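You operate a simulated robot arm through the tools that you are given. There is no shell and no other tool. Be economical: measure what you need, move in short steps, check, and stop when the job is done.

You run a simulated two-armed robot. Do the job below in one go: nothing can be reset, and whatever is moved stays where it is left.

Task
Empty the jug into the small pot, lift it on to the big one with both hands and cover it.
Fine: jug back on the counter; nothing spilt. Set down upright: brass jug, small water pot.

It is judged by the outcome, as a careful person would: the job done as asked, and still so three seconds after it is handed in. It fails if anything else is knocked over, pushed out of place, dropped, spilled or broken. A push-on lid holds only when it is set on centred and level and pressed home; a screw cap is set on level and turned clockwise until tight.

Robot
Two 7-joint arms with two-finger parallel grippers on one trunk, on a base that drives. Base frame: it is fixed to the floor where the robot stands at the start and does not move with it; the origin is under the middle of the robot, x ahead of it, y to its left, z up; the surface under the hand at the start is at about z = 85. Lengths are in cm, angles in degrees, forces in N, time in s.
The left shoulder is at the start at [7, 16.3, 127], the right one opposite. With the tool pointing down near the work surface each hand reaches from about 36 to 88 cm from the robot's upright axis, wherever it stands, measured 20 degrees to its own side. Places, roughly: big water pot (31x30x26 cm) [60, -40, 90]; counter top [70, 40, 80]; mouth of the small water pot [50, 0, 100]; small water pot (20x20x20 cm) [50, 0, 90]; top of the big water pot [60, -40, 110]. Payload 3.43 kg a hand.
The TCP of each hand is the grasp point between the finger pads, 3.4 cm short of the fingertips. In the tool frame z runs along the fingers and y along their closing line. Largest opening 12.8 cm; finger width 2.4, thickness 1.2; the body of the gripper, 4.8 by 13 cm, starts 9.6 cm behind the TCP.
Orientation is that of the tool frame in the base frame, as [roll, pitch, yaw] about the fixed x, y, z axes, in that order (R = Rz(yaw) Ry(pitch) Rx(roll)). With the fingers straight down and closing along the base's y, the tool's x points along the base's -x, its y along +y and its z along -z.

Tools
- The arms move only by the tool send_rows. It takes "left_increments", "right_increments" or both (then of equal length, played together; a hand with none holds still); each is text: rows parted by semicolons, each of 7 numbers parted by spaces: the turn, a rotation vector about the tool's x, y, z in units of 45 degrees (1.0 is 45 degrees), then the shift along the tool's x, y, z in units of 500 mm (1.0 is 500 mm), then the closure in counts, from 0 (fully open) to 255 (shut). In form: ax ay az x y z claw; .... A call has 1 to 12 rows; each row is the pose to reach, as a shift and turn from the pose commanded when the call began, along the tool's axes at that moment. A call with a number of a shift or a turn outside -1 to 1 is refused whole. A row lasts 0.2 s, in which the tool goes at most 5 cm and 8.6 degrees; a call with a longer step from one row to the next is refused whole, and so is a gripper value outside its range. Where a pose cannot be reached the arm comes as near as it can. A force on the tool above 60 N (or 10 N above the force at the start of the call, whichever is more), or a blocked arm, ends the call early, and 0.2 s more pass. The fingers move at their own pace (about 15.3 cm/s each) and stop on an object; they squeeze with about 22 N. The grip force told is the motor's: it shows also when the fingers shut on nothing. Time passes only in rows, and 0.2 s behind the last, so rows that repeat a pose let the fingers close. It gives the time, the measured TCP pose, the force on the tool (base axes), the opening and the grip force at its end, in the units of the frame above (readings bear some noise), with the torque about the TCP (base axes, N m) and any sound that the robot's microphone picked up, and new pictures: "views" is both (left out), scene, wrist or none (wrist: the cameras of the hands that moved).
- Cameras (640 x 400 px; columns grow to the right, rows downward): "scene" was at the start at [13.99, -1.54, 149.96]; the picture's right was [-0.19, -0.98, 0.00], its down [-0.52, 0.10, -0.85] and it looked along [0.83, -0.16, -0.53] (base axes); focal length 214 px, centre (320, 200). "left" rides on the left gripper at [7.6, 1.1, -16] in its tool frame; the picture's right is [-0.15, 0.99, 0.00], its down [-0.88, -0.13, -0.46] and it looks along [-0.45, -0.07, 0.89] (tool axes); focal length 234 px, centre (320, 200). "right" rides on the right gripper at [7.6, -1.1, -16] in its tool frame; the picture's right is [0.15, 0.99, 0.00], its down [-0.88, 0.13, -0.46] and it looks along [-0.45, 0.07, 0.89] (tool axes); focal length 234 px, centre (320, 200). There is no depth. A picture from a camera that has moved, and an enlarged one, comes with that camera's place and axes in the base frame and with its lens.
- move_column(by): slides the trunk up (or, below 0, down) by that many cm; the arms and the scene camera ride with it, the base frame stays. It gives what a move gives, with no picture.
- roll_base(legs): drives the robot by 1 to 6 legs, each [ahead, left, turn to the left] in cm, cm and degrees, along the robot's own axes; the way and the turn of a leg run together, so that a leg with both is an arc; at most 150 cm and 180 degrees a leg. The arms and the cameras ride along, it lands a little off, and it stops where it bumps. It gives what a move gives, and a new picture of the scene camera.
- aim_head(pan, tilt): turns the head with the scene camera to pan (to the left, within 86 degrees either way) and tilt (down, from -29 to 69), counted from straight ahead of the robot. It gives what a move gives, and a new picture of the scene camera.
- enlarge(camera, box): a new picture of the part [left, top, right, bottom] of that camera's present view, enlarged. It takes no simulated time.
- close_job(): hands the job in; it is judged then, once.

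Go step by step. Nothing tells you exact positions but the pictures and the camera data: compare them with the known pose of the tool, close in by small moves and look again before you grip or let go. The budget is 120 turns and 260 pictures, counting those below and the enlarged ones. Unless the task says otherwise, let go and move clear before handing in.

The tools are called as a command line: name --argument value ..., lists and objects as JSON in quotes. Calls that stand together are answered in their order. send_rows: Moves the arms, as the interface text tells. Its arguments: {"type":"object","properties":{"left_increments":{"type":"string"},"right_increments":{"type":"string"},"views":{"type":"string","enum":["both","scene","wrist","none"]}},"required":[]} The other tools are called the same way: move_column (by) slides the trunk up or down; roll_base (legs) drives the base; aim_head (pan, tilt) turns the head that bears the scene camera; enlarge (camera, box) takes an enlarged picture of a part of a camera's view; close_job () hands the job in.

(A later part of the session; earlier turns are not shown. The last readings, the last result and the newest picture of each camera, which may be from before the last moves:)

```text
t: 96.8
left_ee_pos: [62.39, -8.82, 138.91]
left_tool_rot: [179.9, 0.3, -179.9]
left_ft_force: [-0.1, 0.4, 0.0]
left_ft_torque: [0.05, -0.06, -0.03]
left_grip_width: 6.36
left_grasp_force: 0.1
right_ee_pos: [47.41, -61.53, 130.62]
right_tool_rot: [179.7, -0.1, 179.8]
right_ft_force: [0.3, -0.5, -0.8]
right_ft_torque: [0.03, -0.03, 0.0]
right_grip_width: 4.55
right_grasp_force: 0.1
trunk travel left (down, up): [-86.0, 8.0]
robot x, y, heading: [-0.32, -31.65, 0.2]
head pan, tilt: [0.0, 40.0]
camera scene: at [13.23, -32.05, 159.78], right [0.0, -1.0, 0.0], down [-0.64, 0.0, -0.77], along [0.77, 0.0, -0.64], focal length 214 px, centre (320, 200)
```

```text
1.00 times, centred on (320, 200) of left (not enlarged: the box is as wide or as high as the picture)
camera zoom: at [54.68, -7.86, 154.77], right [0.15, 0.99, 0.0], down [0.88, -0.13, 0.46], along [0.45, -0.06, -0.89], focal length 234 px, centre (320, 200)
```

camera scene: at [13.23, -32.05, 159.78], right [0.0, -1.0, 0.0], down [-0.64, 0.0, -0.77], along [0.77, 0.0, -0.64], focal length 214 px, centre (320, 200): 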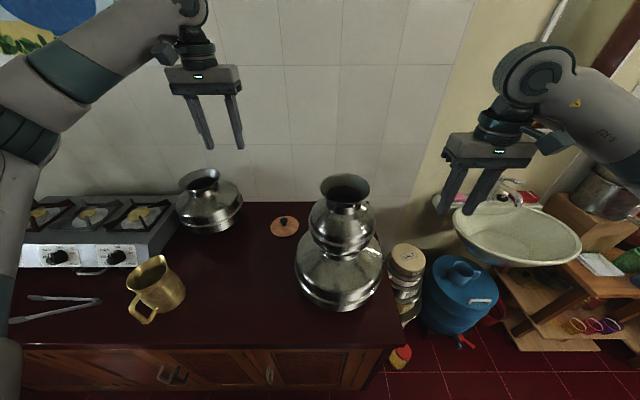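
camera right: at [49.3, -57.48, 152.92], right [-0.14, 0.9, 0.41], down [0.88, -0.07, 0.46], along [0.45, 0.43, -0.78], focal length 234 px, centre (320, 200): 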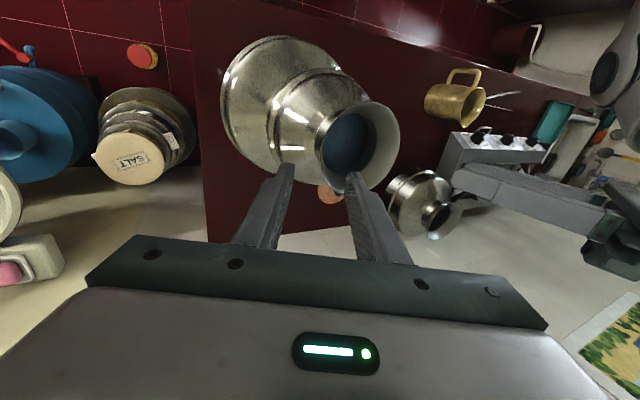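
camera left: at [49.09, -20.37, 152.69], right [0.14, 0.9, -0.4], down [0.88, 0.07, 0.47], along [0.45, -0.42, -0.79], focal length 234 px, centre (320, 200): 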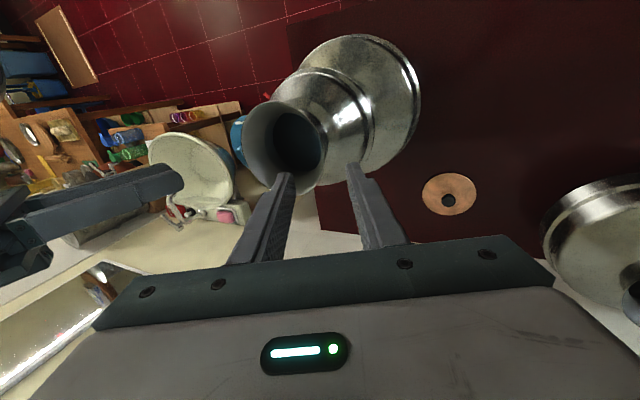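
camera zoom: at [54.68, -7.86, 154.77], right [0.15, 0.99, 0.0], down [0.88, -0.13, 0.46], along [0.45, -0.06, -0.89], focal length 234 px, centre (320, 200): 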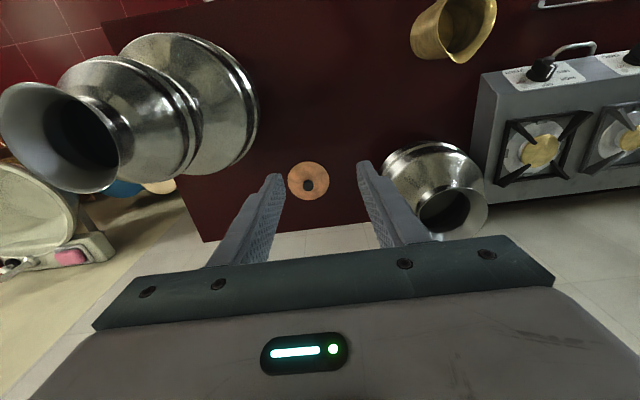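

I lower the trunk and move the left hand above the lid.

move_column --by -18

send_rows --left_increments "0 0 0 -0.07 -0.022 0.04 128; 0 0 0 -0.14 -0.044 0.09 128; 0 0 0 -0.21 -0.066 0.14 128; 0 0 0 -0.28 -0.09 0.2 128; 0 0 0 -0.34 -0.11 0.26 128; 0 0 0 -0.4 -0.13 0.32 128; 0 0 0 -0.4 -0.13 0.32 128" --views "both"

```text
t: 98.8
left_ee_pos: [62.54, -8.43, 120.74]
left_tool_rot: [-180.0, 0.1, 180.0]
left_ft_force: [-0.2, 0.2, -0.1]
left_ft_torque: [-0.04, 0.0, -0.01]
left_grip_width: 6.36
left_grasp_force: 0.1
right_ee_pos: [47.69, -61.16, 112.63]
right_tool_rot: [-180.0, -0.3, 179.7]
right_ft_force: [0.1, -0.2, 0.1]
right_ft_torque: [-0.01, 0.0, 0.01]
right_grip_width: 4.52
right_grasp_force: 0.1
trunk travel left (down, up): [-68.0, 26.0]
robot x, y, heading: [-0.52, -31.7, -0.3]
head pan, tilt: [0.0, 40.0]
```

```text
t: 100.3
left_ee_pos: [82.56, -14.96, 104.82]
left_tool_rot: [-179.9, 0.1, 179.9]
left_ft_force: [-0.4, 0.9, 0.2]
left_ft_torque: [-0.04, 0.03, 0.0]
left_grip_width: 6.36
left_grasp_force: 0.1
right_ee_pos: [47.76, -60.98, 112.62]
right_tool_rot: [-179.9, -0.3, 179.9]
right_ft_force: [-1.6, -0.5, -0.2]
right_ft_torque: [-0.04, 0.0, -0.01]
right_grip_width: 4.52
right_grasp_force: 0.0
trunk travel left (down, up): [-68.0, 26.0]
robot x, y, heading: [-0.35, -31.77, -0.0]
head pan, tilt: [0.0, 40.0]
camera scene: at [13.54, -31.45, 141.75], right [0.0, -1.0, 0.0], down [-0.64, 0.0, -0.77], along [0.77, 0.0, -0.64], focal length 214 px, centre (320, 200)
camera left: at [74.98, -13.77, 120.56], right [0.15, 0.99, 0.0], down [0.88, -0.13, 0.46], along [0.45, -0.07, -0.89], focal length 234 px, centre (320, 200)
```

scene: 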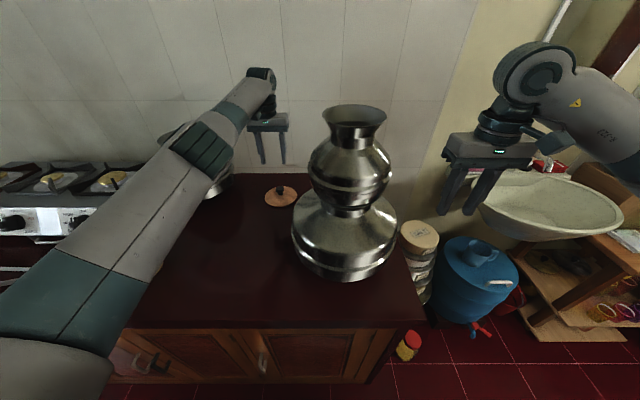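
left: 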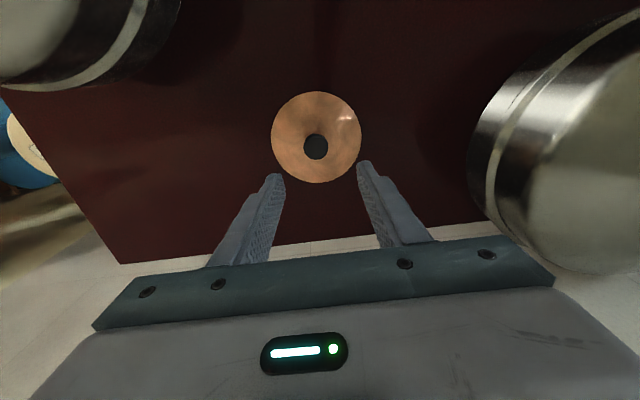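

The lid disc (13 cm) with knob is right below. I descend partway, shifting 0.7 cm in y, and look.

send_rows --left_increments "0 0 0 0 -0.007 0.05 128; 0 0 0 0 -0.014 0.1 128; 0 0 0 0 -0.014 0.15 128; 0 0 0 0 -0.014 0.18 128; 0 0 0 0 -0.014 0.18 128" --views "wrist"

enlarge --camera "scene" --box '[230, 90, 330, 220]'

enlarge --camera "left" --box '[240, 60, 400, 200]'

```text
t: 101.5
left_ee_pos: [82.73, -15.67, 95.8]
left_tool_rot: [179.9, 0.3, -180.0]
left_ft_force: [0.0, 1.0, 0.3]
left_ft_torque: [0.0, -0.02, -0.01]
left_grip_width: 6.39
left_grasp_force: 0.1
right_ee_pos: [47.69, -61.19, 112.62]
right_tool_rot: [180.0, -0.3, 179.9]
right_ft_force: [0.7, 0.9, 0.2]
right_ft_torque: [-0.01, 0.05, -0.02]
right_grip_width: 4.53
right_grasp_force: 0.0
trunk travel left (down, up): [-68.0, 26.0]
robot x, y, heading: [-0.25, -31.51, -0.2]
head pan, tilt: [0.0, 40.0]
camera left: at [74.99, -14.63, 111.6], right [0.15, 0.99, 0.0], down [0.88, -0.13, 0.46], along [0.45, -0.07, -0.89], focal length 234 px, centre (320, 200)
```

left: 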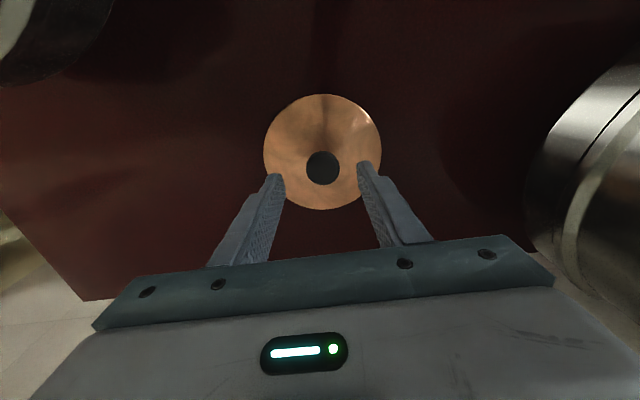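

```text
3.08 times, centred on (280, 155) of scene
camera zoom: at [13.56, -31.6, 141.75], right [0.0, -1.0, 0.0], down [-0.64, 0.0, -0.77], along [0.77, 0.0, -0.64], focal length 660 px, centre (443, 338)
```

zoom: 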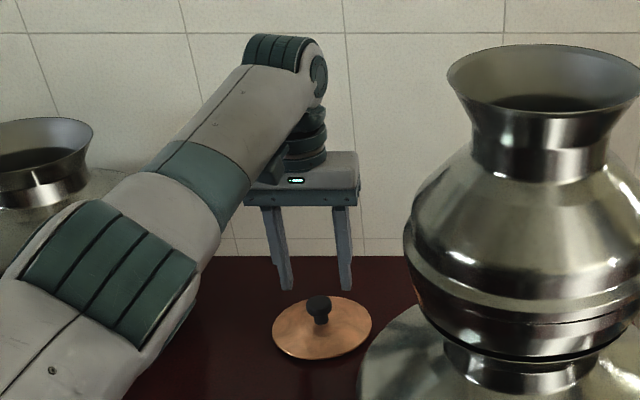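

```text
2.86 times, centred on (320, 130) of left
camera zoom: at [74.99, -14.63, 111.6], right [0.15, 0.99, 0.0], down [0.88, -0.13, 0.46], along [0.45, -0.07, -0.89], focal length 669 px, centre (320, 400)
```

zoom: 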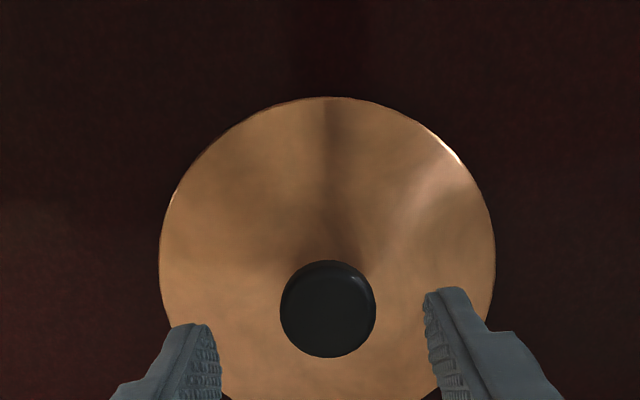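

Knob centre ≈[82.0,-15.45], top ≈91. I align and descend so the pads cover the knob head.

send_rows --left_increments "0 0 0 0.014 0.004 0 128; 0 0 0 0.014 0.004 0.03 128; 0 0 0 0.014 0.004 0.06 128; 0 0 0 0.014 0.004 0.085 128; 0 0 0 0.014 0.004 0.096 128; 0 0 0 0.014 0.004 0.096 128" --views "wrist"

enlarge --camera "scene" --box '[240, 130, 330, 220]'

```text
t: 103.0
left_ee_pos: [81.95, -15.44, 91.0]
left_tool_rot: [180.0, 0.0, -180.0]
left_ft_force: [-0.2, 0.5, -0.2]
left_ft_torque: [-0.05, 0.01, -0.01]
left_grip_width: 6.37
left_grasp_force: 0.1
right_ee_pos: [47.64, -61.17, 112.56]
right_tool_rot: [180.0, -0.2, 179.8]
right_ft_force: [-0.1, -1.0, -0.3]
right_ft_torque: [0.02, -0.01, 0.0]
right_grip_width: 4.53
right_grasp_force: 0.1
trunk travel left (down, up): [-68.0, 26.0]
robot x, y, heading: [-0.55, -31.65, -0.1]
head pan, tilt: [0.0, 40.0]
camera left: at [74.36, -14.44, 106.8], right [0.15, 0.99, 0.0], down [0.88, -0.13, 0.46], along [0.45, -0.07, -0.89], focal length 234 px, centre (320, 200)
```

left: 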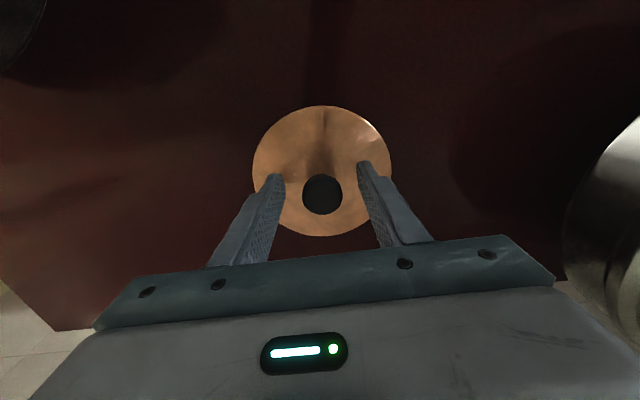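

```text
4.44 times, centred on (285, 175) of scene
camera zoom: at [13.58, -31.59, 141.74], right [0.0, -1.0, 0.0], down [-0.64, 0.0, -0.77], along [0.77, 0.0, -0.64], focal length 953 px, centre (476, 311)
```

zoom: 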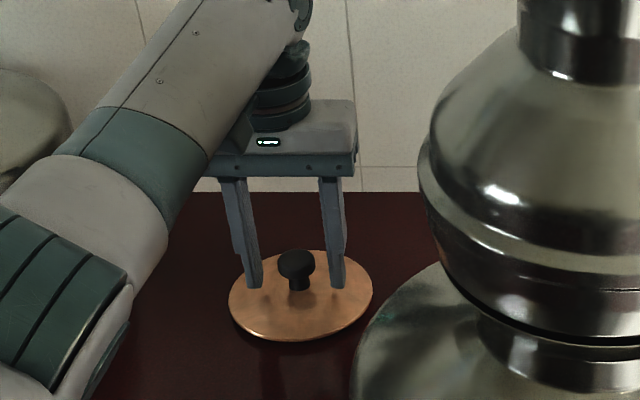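

Knob sits right between the pads. Closing, then a small lift.

send_rows --left_increments "0 0 0 0 0 0 170; 0 0 0 0 0 0 255; 0 0 0 0 0 0 255; 0 0 0 0 0 0 255; 0 0 0 0 0 -0.02 255; 0 0 0 0 0 -0.06 255; 0 0 0 0 0 -0.06 255" --views "wrist"

enlarge --camera "scene" --box '[240, 130, 330, 220]'

```text
t: 104.5
left_ee_pos: [82.06, -15.57, 94.08]
left_tool_rot: [180.0, 0.1, -179.9]
left_ft_force: [0.3, -0.1, 0.0]
left_ft_torque: [-0.01, 0.0, -0.01]
left_grip_width: 3.3
left_grasp_force: 22.1
right_ee_pos: [47.77, -61.09, 112.53]
right_tool_rot: [179.9, -0.2, 179.8]
right_ft_force: [-0.1, -0.4, -0.3]
right_ft_torque: [0.01, 0.0, 0.0]
right_grip_width: 4.52
right_grasp_force: 0.0
trunk travel left (down, up): [-68.0, 26.0]
robot x, y, heading: [-0.23, -32.02, -0.2]
head pan, tilt: [0.0, 40.0]
camera left: at [74.36, -14.42, 109.8], right [0.15, 0.99, 0.0], down [0.88, -0.13, 0.46], along [0.45, -0.07, -0.89], focal length 234 px, centre (320, 200)
```

left: 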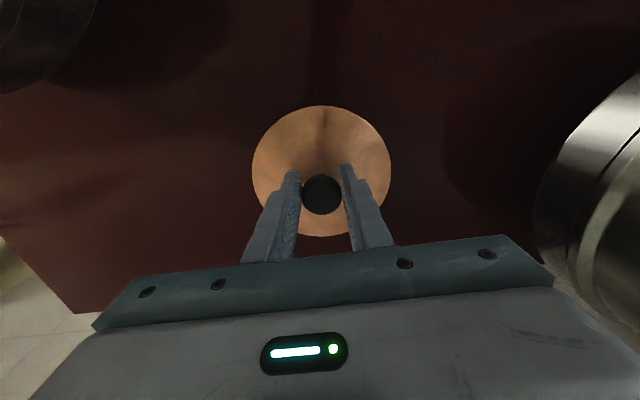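

```text
4.44 times, centred on (285, 175) of scene
camera zoom: at [13.64, -31.59, 141.74], right [0.0, -1.0, 0.0], down [-0.64, 0.0, -0.77], along [0.77, 0.0, -0.64], focal length 953 px, centre (476, 311)
```

zoom: 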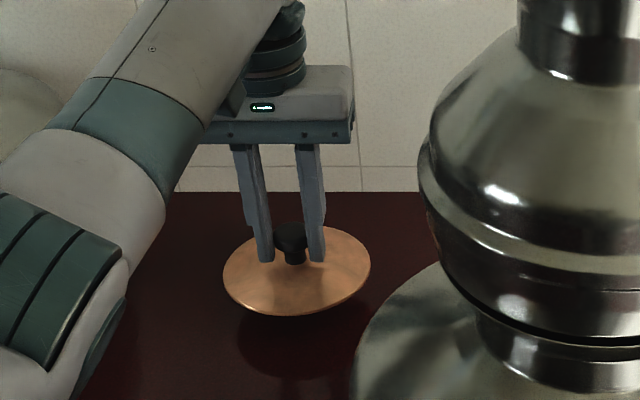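

The lid is held level by its knob. I raise the trunk, then lift and retract the arm above pot height.

move_column --by 25

send_rows --left_increments "0 0 0 0.06 0 -0.06 255; 0 0 0 0.12 0 -0.12 255; 0 0 0 0.18 0 -0.18 255; 0 0 0 0.24 0 -0.24 255; 0 0 0 0.3 0 -0.3 255; 0 0 0 0.36 0 -0.36 255; 0 0 0 0.42 0 -0.42 255; 0 0 0 0.48 0 -0.44 255; 0 0 0 0.506 0 -0.44 255; 0 0 0 0.506 0 -0.44 255" --views "scene"

```text
t: 107.1
left_ee_pos: [82.0, -15.59, 118.93]
left_tool_rot: [179.9, 0.2, -180.0]
left_ft_force: [0.2, 0.8, -1.4]
left_ft_torque: [0.0, 0.0, 0.0]
left_grip_width: 3.3
left_grasp_force: 21.6
right_ee_pos: [47.74, -61.19, 137.62]
right_tool_rot: [179.9, -0.3, 179.7]
right_ft_force: [0.5, 0.0, 0.3]
right_ft_torque: [-0.03, -0.01, -0.04]
right_grip_width: 4.5
right_grasp_force: 0.1
trunk travel left (down, up): [-93.0, 1.0]
robot x, y, heading: [0.02, -31.65, -0.1]
head pan, tilt: [0.0, 40.0]
```

```text
t: 109.3
left_ee_pos: [56.66, -15.53, 140.8]
left_tool_rot: [-180.0, 0.2, 180.0]
left_ft_force: [0.0, 0.1, -1.1]
left_ft_torque: [-0.02, 0.01, -0.01]
left_grip_width: 3.29
left_grasp_force: 22.2
right_ee_pos: [47.73, -61.09, 137.54]
right_tool_rot: [180.0, -0.2, 179.9]
right_ft_force: [0.6, 0.5, 0.1]
right_ft_torque: [0.02, -0.02, -0.04]
right_grip_width: 4.54
right_grasp_force: 0.1
trunk travel left (down, up): [-93.0, 1.0]
robot x, y, heading: [0.24, -31.38, -0.0]
head pan, tilt: [0.0, 40.0]
camera scene: at [13.64, -31.63, 166.74], right [0.0, -1.0, 0.0], down [-0.64, 0.0, -0.77], along [0.77, 0.0, -0.64], focal length 214 px, centre (320, 200)
```

scene: 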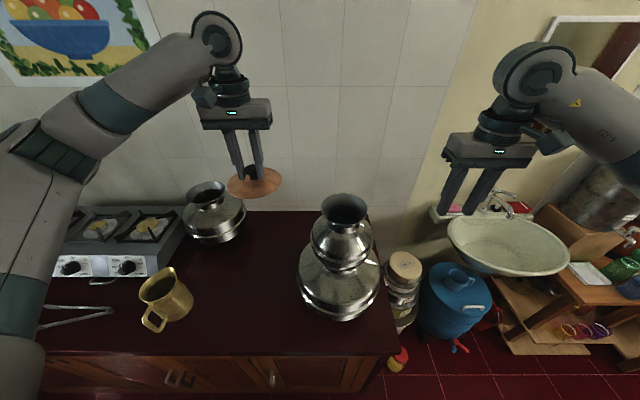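

Before moving over, I measure the pot's rim precisely from two cameras.

enlarge --camera "scene" --box '[280, 170, 400, 290]'

enlarge --camera "left" --box '[0, 0, 320, 240]'

enlarge --camera "right" --box '[320, 0, 640, 240]'

```text
3.33 times, centred on (340, 230) of scene
camera zoom: at [13.64, -31.63, 166.74], right [0.0, -1.0, 0.0], down [-0.64, 0.0, -0.77], along [0.77, 0.0, -0.64], focal length 715 px, centre (253, 100)
```

zoom: 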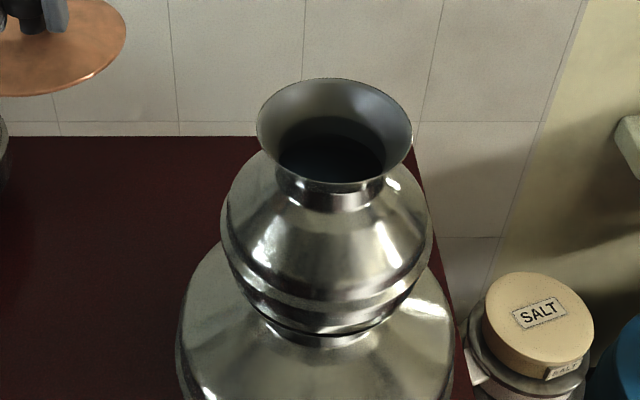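

```text
1.67 times, centred on (160, 120) of left
camera zoom: at [49.05, -14.45, 156.74], right [0.15, 0.99, 0.0], down [0.88, -0.13, 0.46], along [0.45, -0.07, -0.89], focal length 390 px, centre (587, 333)
```

zoom: 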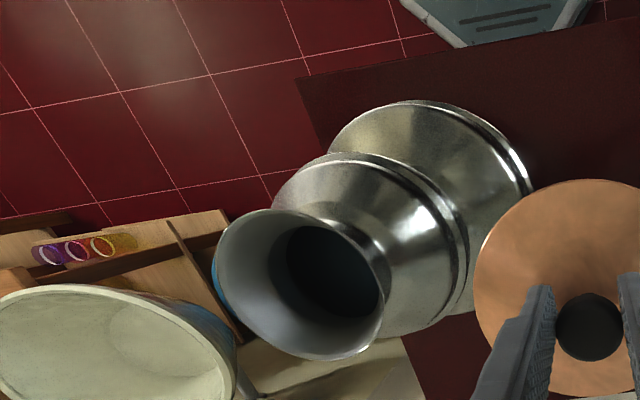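

```text
1.67 times, centred on (480, 120) of right
camera zoom: at [40.29, -62.15, 153.6], right [-0.14, 0.99, 0.0], down [0.88, 0.13, 0.45], along [0.45, 0.07, -0.89], focal length 390 px, centre (53, 333)
```

zoom: 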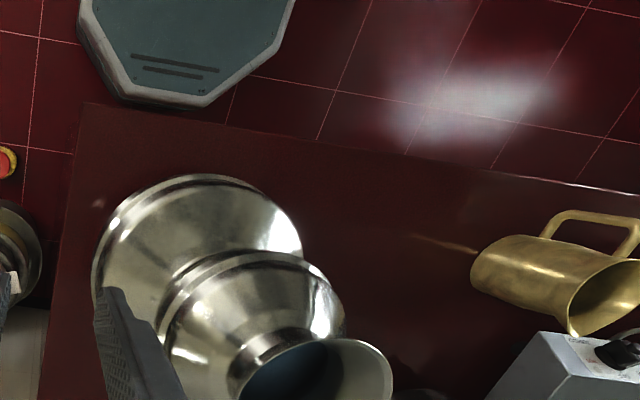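

Rim centre ≈[56.6,-38.45,127.6]. I move the arm 10 cm and the base 13 cm to the right, with the lid passing well above.

send_rows --left_increments "0 0 0 0 -0.05 -0.01 255; 0 0 0 0 -0.1 -0.02 255; 0 0 0 0 -0.15 -0.02 255; 0 0 0 0 -0.198 -0.02 255; 0 0 0 0 -0.198 -0.02 255" --views "none"

roll_base --legs '[[0, -13, 0]]'

enlarge --camera "scene" --box '[200, 90, 380, 270]'

enlarge --camera "left" --box '[160, 0, 480, 240]'

```text
t: 110.5
left_ee_pos: [56.64, -25.38, 141.91]
left_tool_rot: [-179.9, 0.1, 180.0]
left_ft_force: [0.1, 0.1, -0.6]
left_ft_torque: [0.02, -0.01, -0.02]
left_grip_width: 3.28
left_grasp_force: 22.0
right_ee_pos: [47.72, -61.08, 137.64]
right_tool_rot: [179.9, -0.2, 179.9]
right_ft_force: [-0.1, 0.6, 0.3]
right_ft_torque: [-0.04, -0.01, -0.01]
right_grip_width: 4.55
right_grasp_force: 0.0
trunk travel left (down, up): [-93.0, 1.0]
robot x, y, heading: [-0.15, -31.8, -0.3]
head pan, tilt: [0.0, 40.0]
```

```text
t: 111.8
left_ee_pos: [56.72, -37.91, 141.9]
left_tool_rot: [-179.8, 0.1, -179.8]
left_ft_force: [-0.7, 0.9, -0.5]
left_ft_torque: [-0.03, 0.0, -0.02]
left_grip_width: 3.28
left_grasp_force: 21.8
right_ee_pos: [47.69, -73.74, 137.74]
right_tool_rot: [-179.9, -0.2, 179.9]
right_ft_force: [0.7, -0.2, -0.6]
right_ft_torque: [-0.03, 0.0, 0.01]
right_grip_width: 4.56
right_grasp_force: 0.1
trunk travel left (down, up): [-93.0, 1.0]
robot x, y, heading: [-0.0, -44.66, 0.1]
head pan, tilt: [0.0, 40.0]
camera scene: at [13.59, -44.13, 166.74], right [0.0, -1.0, 0.0], down [-0.64, 0.0, -0.77], along [0.77, 0.0, -0.64], focal length 214 px, centre (320, 200)
```

scene: 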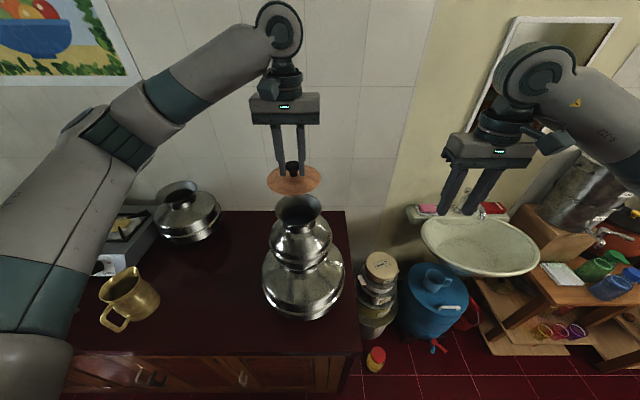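

```text
2.22 times, centred on (290, 180) of scene
camera zoom: at [13.59, -44.13, 166.74], right [0.0, -1.0, 0.0], down [-0.64, 0.0, -0.77], along [0.77, 0.0, -0.64], focal length 477 px, centre (387, 244)
```

zoom: 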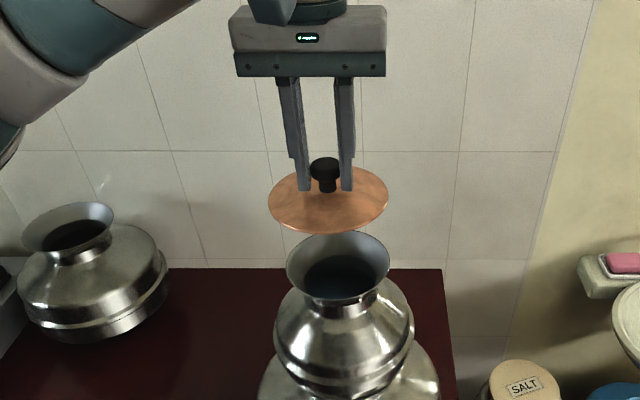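

```text
1.67 times, centred on (320, 120) of left
camera zoom: at [48.97, -36.78, 157.77], right [0.15, 0.99, 0.0], down [0.88, -0.13, 0.46], along [0.45, -0.07, -0.89], focal length 390 px, centre (320, 333)
```

zoom: 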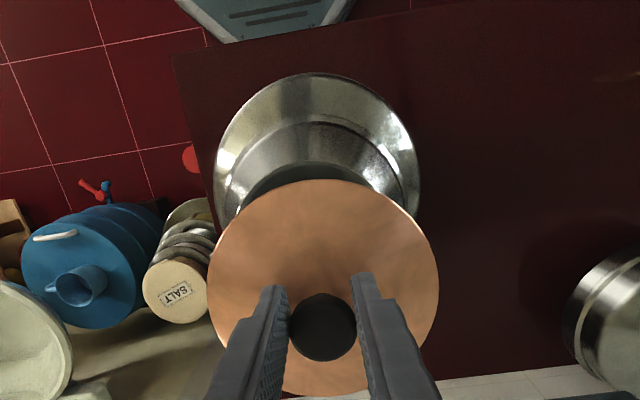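

Relative to the rim the lid is ~0.5 cm left and ~0.3 cm far. I correct and descend close to the rim, then check.

send_rows --left_increments "0 0 0 0.006 -0.01 0.02 255; 0 0 0 0.006 -0.01 0.06 255; 0 0 0 0.006 -0.01 0.1 255; 0 0 0 0.006 -0.01 0.12 255; 0 0 0 0.006 -0.01 0.12 255" --views "none"

enlarge --camera "scene" --box '[240, 150, 350, 260]'

enlarge --camera "left" --box '[160, 0, 480, 240]'

enlarge --camera "right" --box '[320, 0, 640, 240]'

```text
t: 113.0
left_ee_pos: [56.31, -38.7, 135.97]
left_tool_rot: [-179.9, 0.1, 180.0]
left_ft_force: [0.4, 0.0, -1.0]
left_ft_torque: [-0.02, 0.02, 0.02]
left_grip_width: 3.3
left_grasp_force: 22.5
right_ee_pos: [47.75, -73.83, 137.61]
right_tool_rot: [-179.9, -0.2, 179.9]
right_ft_force: [-0.7, 0.0, 0.4]
right_ft_torque: [-0.01, 0.01, 0.03]
right_grip_width: 4.53
right_grasp_force: 0.1
trunk travel left (down, up): [-93.0, 1.0]
robot x, y, heading: [0.15, -44.21, -0.1]
head pan, tilt: [0.0, 40.0]
```

```text
3.64 times, centred on (295, 205) of scene
camera zoom: at [13.58, -44.39, 166.74], right [0.0, -1.0, 0.0], down [-0.64, 0.0, -0.77], along [0.77, 0.0, -0.64], focal length 780 px, centre (411, 182)
```

zoom: 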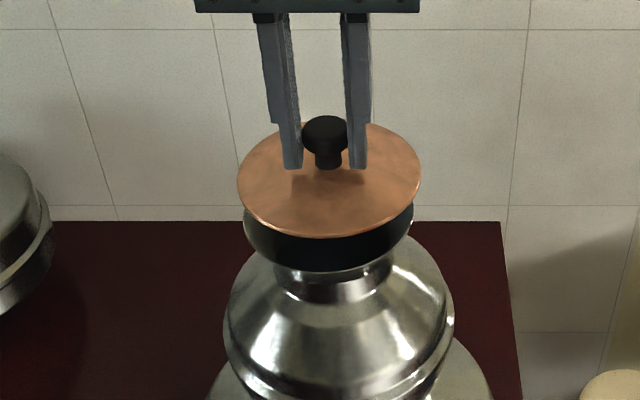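

```text
1.67 times, centred on (320, 120) of left
camera zoom: at [48.68, -37.6, 151.79], right [0.14, 0.99, 0.0], down [0.88, -0.13, 0.46], along [0.45, -0.07, -0.89], focal length 390 px, centre (320, 333)
```

zoom: 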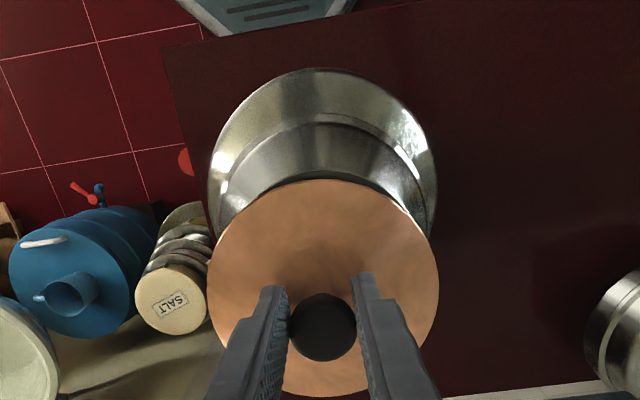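

```text
1.67 times, centred on (480, 120) of right
camera zoom: at [40.26, -74.88, 153.64], right [-0.14, 0.99, 0.0], down [0.88, 0.13, 0.45], along [0.45, 0.07, -0.89], focal length 390 px, centre (53, 333)
```

zoom: 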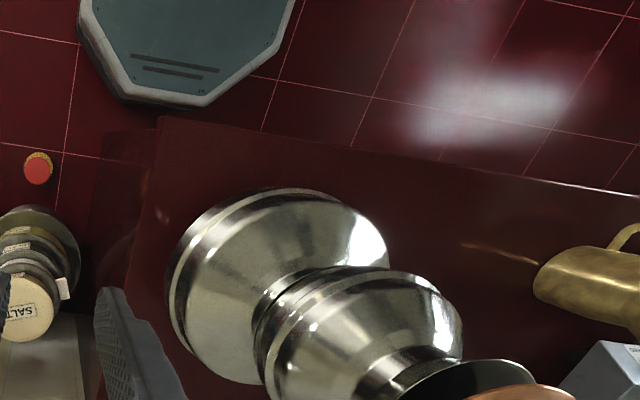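

Laterally it now needs +0.3 cm. I correct and lower in small steps toward contact, watching force.

send_rows --left_increments "0 0 0 0.002 0.006 0.01 255; 0 0 0 0.002 0.006 0.02 255; 0 0 0 0.002 0.006 0.03 255; 0 0 0 0.002 0.006 0.04 255; 0 0 0 0.002 0.006 0.04 255" --views "none"

enlarge --camera "scene" --box '[250, 170, 340, 250]'

enlarge --camera "left" --box '[220, 80, 420, 240]'

```text
t: 114.2
left_ee_pos: [56.27, -38.36, 133.96]
left_tool_rot: [179.9, 0.1, -180.0]
left_ft_force: [0.2, 0.7, -0.6]
left_ft_torque: [0.0, 0.01, -0.02]
left_grip_width: 3.33
left_grasp_force: 22.4
right_ee_pos: [47.79, -73.9, 137.64]
right_tool_rot: [179.9, -0.3, 179.9]
right_ft_force: [1.1, 0.4, -0.4]
right_ft_torque: [0.0, 0.03, 0.0]
right_grip_width: 4.52
right_grasp_force: 0.0
trunk travel left (down, up): [-93.0, 1.0]
robot x, y, heading: [-0.42, -44.58, 0.0]
head pan, tilt: [0.0, 40.0]
```

```text
5.00 times, centred on (295, 210) of scene
camera zoom: at [13.58, -44.49, 166.74], right [0.0, -1.0, 0.0], down [-0.64, 0.0, -0.77], along [0.77, 0.0, -0.64], focal length 1072 px, centre (445, 150)
```

zoom: 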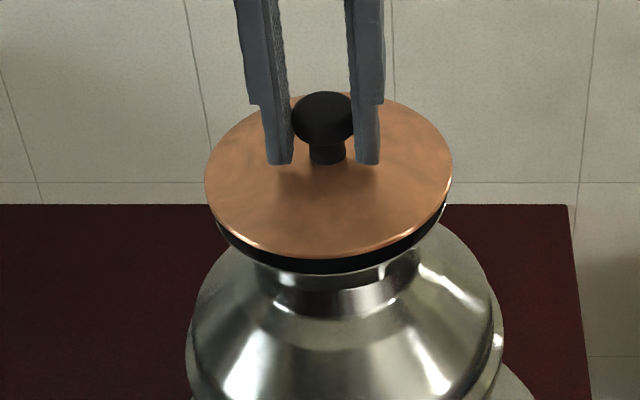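

```text
2.50 times, centred on (320, 160) of left
camera zoom: at [48.56, -37.34, 149.78], right [0.15, 0.99, 0.0], down [0.88, -0.13, 0.46], along [0.45, -0.07, -0.89], focal length 585 px, centre (320, 300)
```

zoom: 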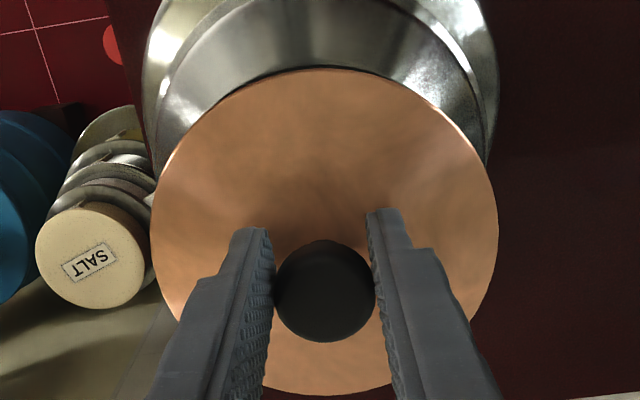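

The lid is concentric to within ~2 mm. I make that last correction and lower slowly onto the rim.

send_rows --left_increments "0 0 0 0.004 0 0.006 255; 0 0 0 0.004 0 0.012 255; 0 0 0 0.004 0 0.018 255; 0 0 0 0.004 0 0.022 255; 0 0 0 0.004 0 0.022 255" --views "none"

enlarge --camera "scene" --box '[250, 170, 340, 250]'

```text
t: 115.4
left_ee_pos: [55.88, -38.4, 132.91]
left_tool_rot: [-179.9, 0.2, -179.9]
left_ft_force: [3.2, 0.2, 12.4]
left_ft_torque: [-0.01, -0.49, 0.01]
left_grip_width: 3.3
left_grasp_force: 21.8
right_ee_pos: [47.53, -73.95, 137.71]
right_tool_rot: [-179.9, -0.2, 179.9]
right_ft_force: [0.1, -0.8, -0.4]
right_ft_torque: [0.0, -0.03, -0.02]
right_grip_width: 4.55
right_grasp_force: 0.1
trunk travel left (down, up): [-93.0, 1.0]
robot x, y, heading: [0.01, -44.87, -0.1]
head pan, tilt: [0.0, 40.0]
```

```text
5.00 times, centred on (295, 210) of scene
camera zoom: at [13.49, -44.49, 166.77], right [0.0, -1.0, 0.0], down [-0.64, 0.0, -0.77], along [0.77, 0.0, -0.64], focal length 1072 px, centre (445, 150)
```

zoom: 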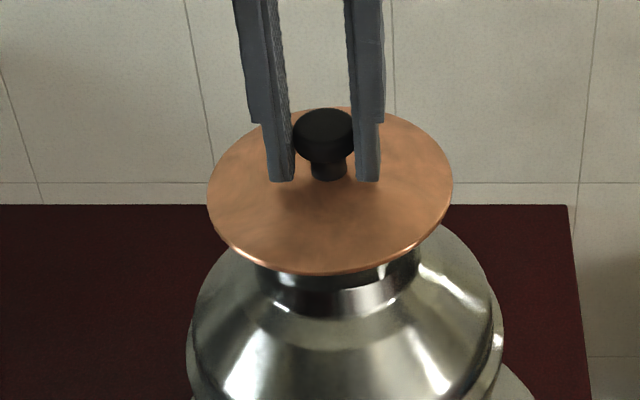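

Contact: 12 N, with the lid lying over the rim. I look closely for level and any gap.

enlarge --camera "scene" --box '[270, 190, 330, 240]'

enlarge --camera "right" --box '[440, 120, 640, 270]'

enlarge --camera "left" --box '[220, 80, 420, 240]'

```text
8.00 times, centred on (300, 215) of scene
camera zoom: at [13.49, -44.49, 166.77], right [0.0, -1.0, 0.0], down [-0.64, 0.0, -0.77], along [0.77, 0.0, -0.64], focal length 1716 px, centre (480, 80)
```

zoom: 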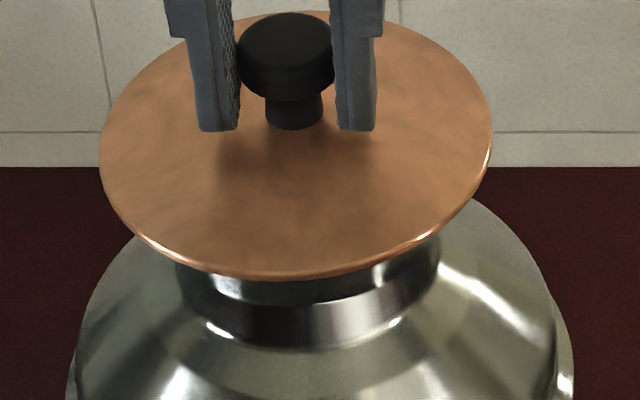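

```text
2.67 times, centred on (540, 195) of right
camera zoom: at [40.18, -74.97, 153.67], right [-0.14, 0.99, 0.0], down [0.88, 0.13, 0.45], along [0.45, 0.07, -0.89], focal length 624 px, centre (-267, 213)
```

zoom: 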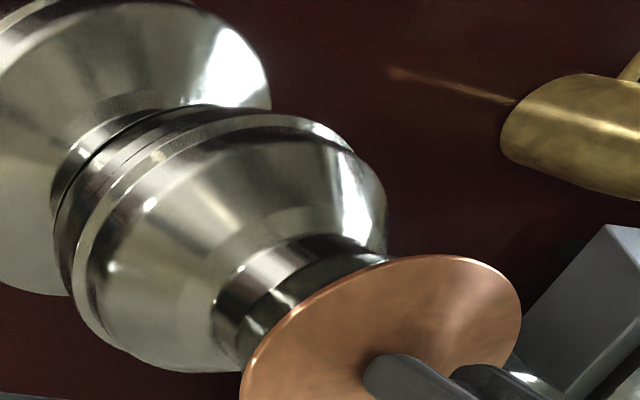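

```text
2.50 times, centred on (320, 160) of left
camera zoom: at [48.27, -37.33, 148.8], right [0.14, 0.99, 0.0], down [0.88, -0.13, 0.46], along [0.45, -0.07, -0.89], focal length 585 px, centre (320, 300)
```

zoom: 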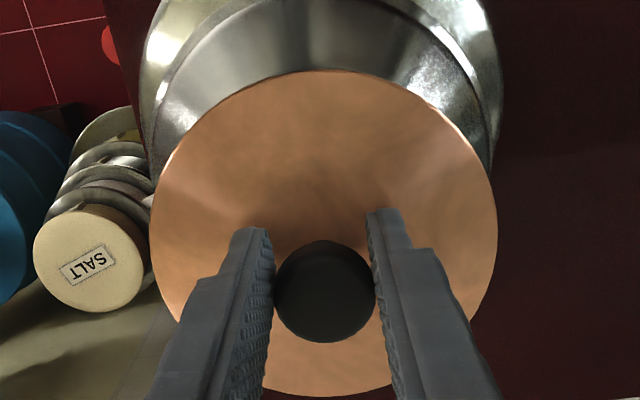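

It lies flat but the load is slightly to the far side. I lift 0.5 cm, shift 2 mm forward, and set it down again.

send_rows --left_increments "0 0 0 0 0 -0.01 255; 0 0 0 -0.005 0 -0.01 255; 0 0 0 -0.005 0 -0.005 255; 0 0 0 -0.005 0 0 255; 0 0 0 -0.005 0 0 255" --views "none"

enlarge --camera "scene" --box '[270, 190, 330, 240]'

enlarge --camera "left" --box '[220, 80, 420, 240]'

```text
t: 116.6
left_ee_pos: [56.19, -38.45, 133.05]
left_tool_rot: [-179.9, 0.2, -179.9]
left_ft_force: [2.0, 0.8, 7.8]
left_ft_torque: [-0.07, -0.11, -0.03]
left_grip_width: 3.31
left_grasp_force: 22.0
right_ee_pos: [47.59, -74.0, 137.56]
right_tool_rot: [-180.0, -0.2, 180.0]
right_ft_force: [0.4, -0.3, -1.5]
right_ft_torque: [-0.02, -0.01, 0.01]
right_grip_width: 4.52
right_grasp_force: 0.1
trunk travel left (down, up): [-93.0, 1.0]
robot x, y, heading: [0.13, -44.78, 0.2]
head pan, tilt: [0.0, 40.0]
```

```text
8.00 times, centred on (300, 215) of scene
camera zoom: at [13.52, -44.51, 166.76], right [0.0, -1.0, 0.0], down [-0.64, 0.0, -0.77], along [0.77, 0.0, -0.64], focal length 1716 px, centre (480, 80)
```

zoom: 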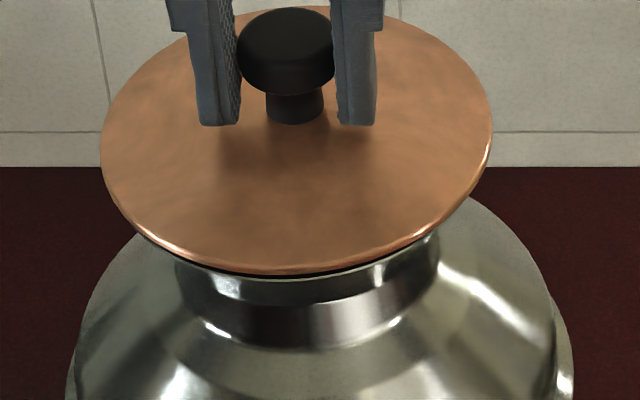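

```text
2.50 times, centred on (320, 160) of left
camera zoom: at [48.55, -37.34, 148.81], right [0.14, 0.99, 0.0], down [0.88, -0.13, 0.46], along [0.45, -0.07, -0.89], focal length 585 px, centre (320, 300)
```

zoom: 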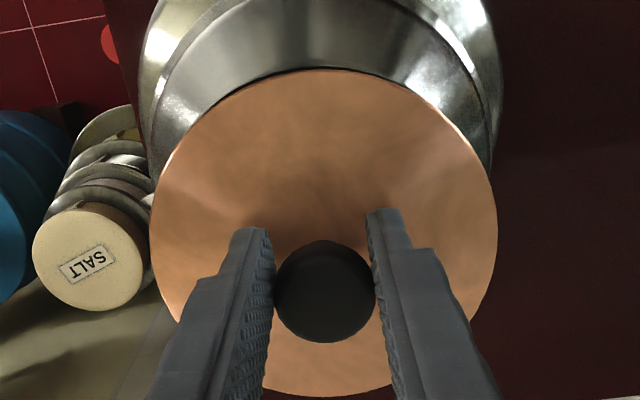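

Well centred now (torque near zero), with a hairline gap in front. I press it home gently.

send_rows --left_increments "0 0 0 0 0 0.002 255; 0 0 0 0 0 0.004 255; 0 0 0 0 0 0.006 255; 0 0 0 0 0 0.006 255; 0 0 0 0 0 0.006 255" --views "none"

enlarge --camera "scene" --box '[270, 190, 330, 240]'

```text
t: 117.8
left_ee_pos: [56.17, -38.33, 132.73]
left_tool_rot: [180.0, 0.2, -179.9]
left_ft_force: [2.8, -0.1, 17.0]
left_ft_torque: [-0.02, -0.28, 0.02]
left_grip_width: 3.29
left_grasp_force: 21.7
right_ee_pos: [47.56, -74.0, 137.69]
right_tool_rot: [-180.0, -0.1, 179.8]
right_ft_force: [0.1, 0.0, -0.3]
right_ft_torque: [0.01, 0.0, -0.03]
right_grip_width: 4.52
right_grasp_force: 0.1
trunk travel left (down, up): [-93.0, 1.0]
robot x, y, heading: [0.03, -44.25, -0.1]
head pan, tilt: [0.0, 40.0]
```

```text
8.00 times, centred on (300, 215) of scene
camera zoom: at [13.43, -44.5, 166.76], right [0.0, -1.0, 0.0], down [-0.64, 0.0, -0.77], along [0.77, 0.0, -0.64], focal length 1716 px, centre (480, 80)
```

zoom: 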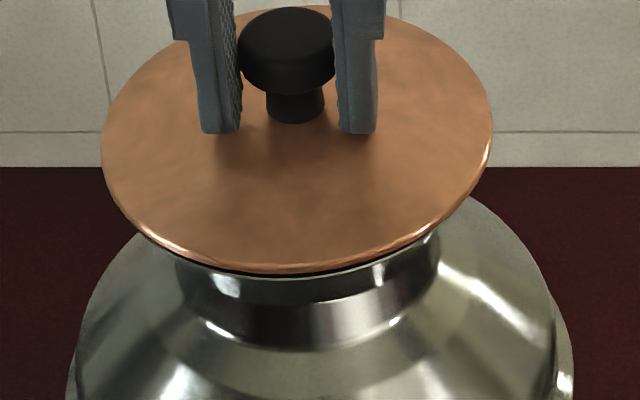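

The lid doesn't sink further: it is resting on the rim, centred and level. I release the knob and look.

send_rows --left_increments "0 0 0 0 0 0 220; 0 0 0 0 0 0 180; 0 0 0 0 0 0 140; 0 0 0 0 0 0 128; 0 0 0 0 0 -0.02 128; 0 0 0 0 0 -0.06 128; 0 0 0 0 0 -0.12 128; 0 0 0 0 0 -0.18 128; 0 0 0 0 0 -0.18 128" --views "none"

enlarge --camera "scene" --box '[260, 180, 340, 250]'

enlarge --camera "left" --box '[220, 40, 420, 240]'

```text
t: 119.8
left_ee_pos: [56.36, -38.32, 141.46]
left_tool_rot: [179.9, 0.2, -179.9]
left_ft_force: [-0.5, 0.9, -0.2]
left_ft_torque: [-0.01, 0.0, 0.0]
left_grip_width: 6.37
left_grasp_force: 0.1
right_ee_pos: [47.79, -73.96, 137.6]
right_tool_rot: [180.0, -0.2, 180.0]
right_ft_force: [0.1, 0.1, -0.8]
right_ft_torque: [-0.03, -0.02, 0.01]
right_grip_width: 4.53
right_grasp_force: 0.0
trunk travel left (down, up): [-93.0, 1.0]
robot x, y, heading: [0.02, -44.82, 0.1]
head pan, tilt: [0.0, 40.0]
```

```text
5.71 times, centred on (300, 215) of scene
camera zoom: at [13.62, -44.5, 166.74], right [0.0, -1.0, 0.0], down [-0.64, 0.0, -0.77], along [0.77, 0.0, -0.64], focal length 1226 px, centre (434, 114)
```

zoom: 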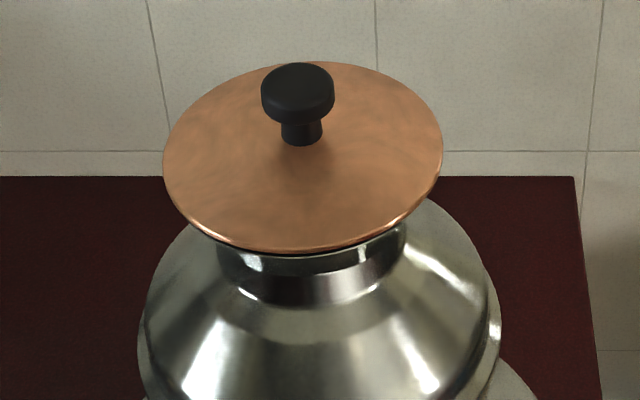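

```text
2.00 times, centred on (320, 140) of left
camera zoom: at [48.64, -37.35, 157.37], right [0.15, 0.99, 0.0], down [0.88, -0.13, 0.46], along [0.45, -0.07, -0.89], focal length 468 px, centre (320, 320)
```

zoom: 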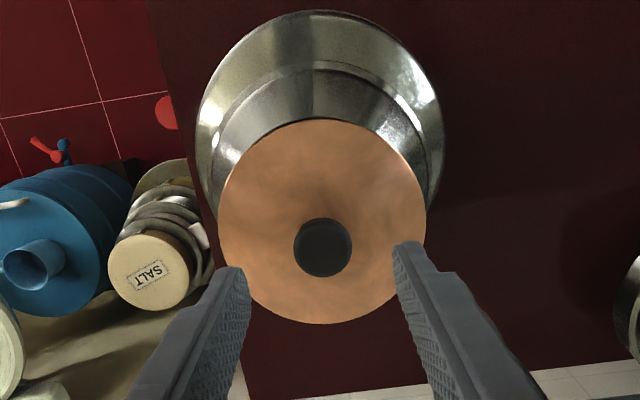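

The lid sits centred and level. To be sure it is home, I close the fingers and press down gently on the knob's top.

send_rows --left_increments "0 0 0 -0.01 -0.003 0 255; 0 0 0 -0.01 -0.003 0 255; 0 0 0 -0.01 -0.003 0.04 255; 0 0 0 -0.01 -0.003 0.08 255; 0 0 0 -0.01 -0.003 0.105 255; 0 0 0 -0.01 -0.003 0.112 255; 0 0 0 -0.01 -0.003 0.118 255; 0 0 0 -0.01 -0.003 0.118 255" --views "none"

enlarge --camera "scene" --box '[260, 170, 340, 250]'

```text
t: 121.6
left_ee_pos: [56.74, -38.51, 135.61]
left_tool_rot: [180.0, 0.1, -180.0]
left_ft_force: [-0.4, -0.9, -0.7]
left_ft_torque: [0.01, 0.0, 0.01]
left_grip_width: 0.0
left_grasp_force: 22.1
right_ee_pos: [47.78, -73.98, 137.7]
right_tool_rot: [180.0, -0.2, 179.8]
right_ft_force: [-0.1, 0.6, 0.0]
right_ft_torque: [-0.03, -0.01, -0.05]
right_grip_width: 4.51
right_grasp_force: 0.1
trunk travel left (down, up): [-93.0, 1.0]
robot x, y, heading: [0.04, -44.61, 0.1]
head pan, tilt: [0.0, 40.0]
```

```text
5.00 times, centred on (300, 210) of scene
camera zoom: at [13.58, -44.53, 166.74], right [0.0, -1.0, 0.0], down [-0.64, 0.0, -0.77], along [0.77, 0.0, -0.64], focal length 1072 px, centre (420, 150)
```

zoom: 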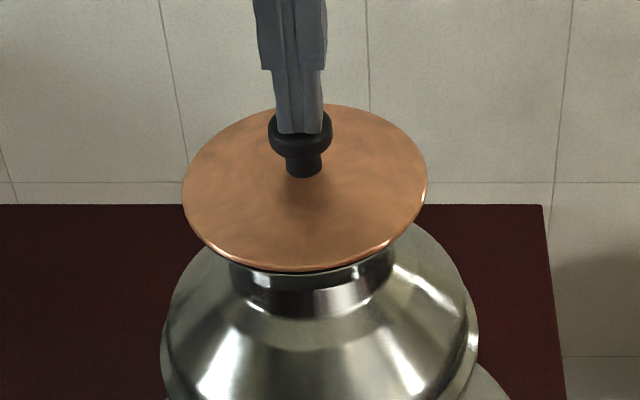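

send_rows --left_increments "0 0 0 0 0 0.004 255; 0 0 0 0 0 0.008 255; 0 0 0 0 0 0.012 255; 0 0 0 0 0 0.016 255; 0 0 0 0 0 0.02 255; 0 0 0 0 0 0.02 255" --views "none"

enlarge --camera "scene" --box '[260, 170, 340, 250]'

```text
t: 122.7
left_ee_pos: [56.59, -38.63, 135.45]
left_tool_rot: [-179.5, 0.8, -179.8]
left_ft_force: [-4.4, 1.0, 18.0]
left_ft_torque: [0.03, 0.28, 0.01]
left_grip_width: 0.0
left_grasp_force: 22.1
right_ee_pos: [47.58, -73.89, 137.57]
right_tool_rot: [179.9, -0.2, 180.0]
right_ft_force: [-0.1, 0.5, 0.6]
right_ft_torque: [0.0, 0.01, 0.04]
right_grip_width: 4.5
right_grasp_force: 0.0
trunk travel left (down, up): [-93.0, 1.0]
robot x, y, heading: [0.06, -44.67, 0.1]
head pan, tilt: [0.0, 40.0]
stopped in row 5 (left hand): the force on the tool passed its limit at 63 N (the readings are from after the stop); the commanded pose is now the measured one
```

```text
5.00 times, centred on (300, 210) of scene
camera zoom: at [13.3, -44.5, 166.72], right [0.0, -1.0, 0.0], down [-0.64, 0.0, -0.77], along [0.77, 0.0, -0.64], focal length 1072 px, centre (420, 150)
```

zoom: 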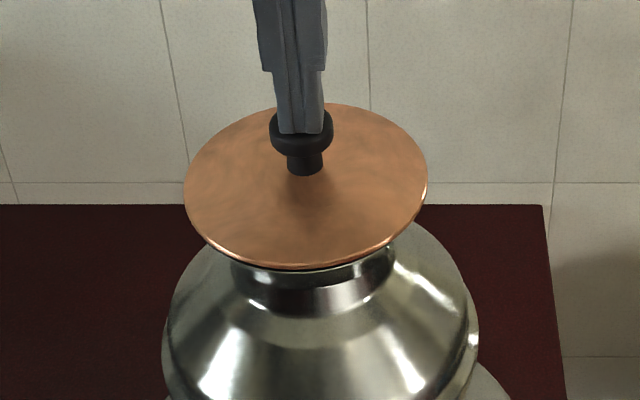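

It was pressed with 60 N and did not give: seated. I lift the hand clear and step back for a final check.

send_rows --left_increments "0 0 0 0 0 -0.03 255; 0 0 0 0 0 -0.1 255; 0 0 0 0.02 0.06 -0.18 200; 0 0 0 0.04 0.14 -0.2 128; 0 0 0 0.08 0.22 -0.2 128; 0 0 0 0.14 0.3 -0.2 128; 0 0 0 0.2 0.38 -0.2 128; 0 0 0 0.2 0.4 -0.2 128" --views "none"

roll_base --legs '[[-20, 0, 0]]'

enlarge --camera "scene" --box '[230, 130, 350, 290]'

enlarge --camera "scene" --box '[60, 150, 280, 320]'

```text
refused: row 3 steps farther than a row can; nothing moved
```

```text
t: 123.6
left_ee_pos: [55.04, -38.51, 135.47]
left_tool_rot: [-179.4, 1.3, -179.3]
left_ft_force: [0.0, -0.4, -0.8]
left_ft_torque: [0.0, 0.07, 0.0]
left_grip_width: 0.01
left_grasp_force: 22.1
right_ee_pos: [45.51, -73.98, 137.36]
right_tool_rot: [179.9, -0.6, 179.8]
right_ft_force: [-0.2, 0.4, 0.2]
right_ft_torque: [0.01, 0.05, 0.0]
right_grip_width: 4.54
right_grasp_force: 0.1
trunk travel left (down, up): [-93.0, 1.0]
robot x, y, heading: [-2.88, -44.6, 0.0]
head pan, tilt: [0.0, 40.0]
stopped in leg 1: the force on the tool passed its limit at 67 N (the readings are from after the stop); the commanded pose is now the measured one
camera scene: at [11.43, -44.53, 166.66], right [0.0, -1.0, 0.0], down [-0.65, 0.0, -0.76], along [0.76, 0.0, -0.65], focal length 214 px, centre (320, 200)
```

scene: 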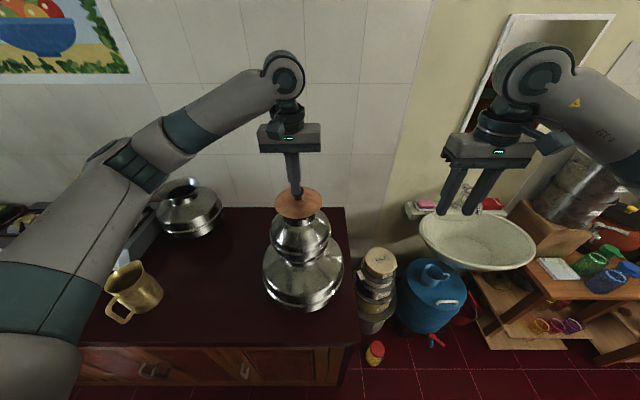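

```text
2.50 times, centred on (290, 210) of scene
camera zoom: at [11.43, -44.53, 166.66], right [0.0, -1.0, 0.0], down [-0.65, 0.0, -0.76], along [0.76, 0.0, -0.65], focal length 536 px, centre (395, 175)
```

zoom: 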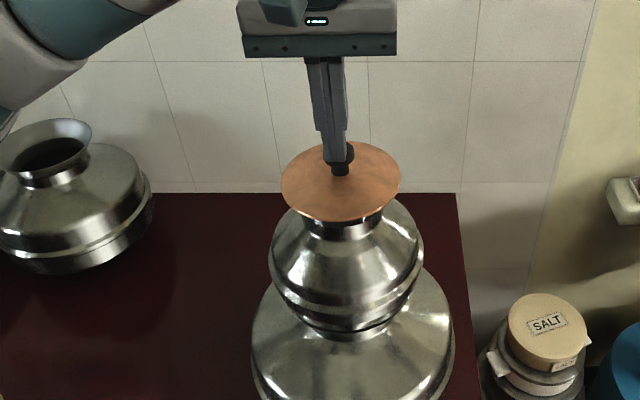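

```text
2.35 times, centred on (170, 235) of scene
camera zoom: at [11.43, -44.53, 166.66], right [0.0, -1.0, 0.0], down [-0.65, 0.0, -0.76], along [0.76, 0.0, -0.65], focal length 505 px, centre (673, 118)
```

zoom: 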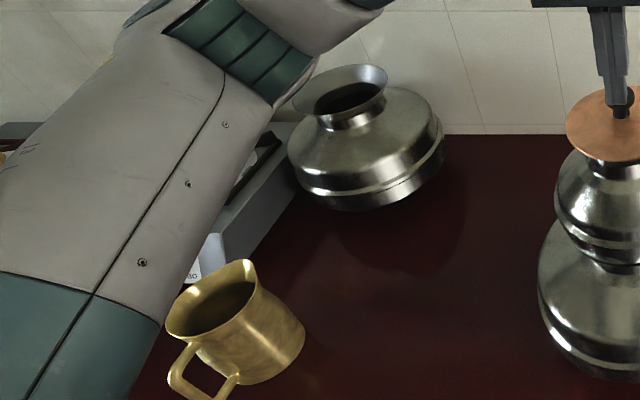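

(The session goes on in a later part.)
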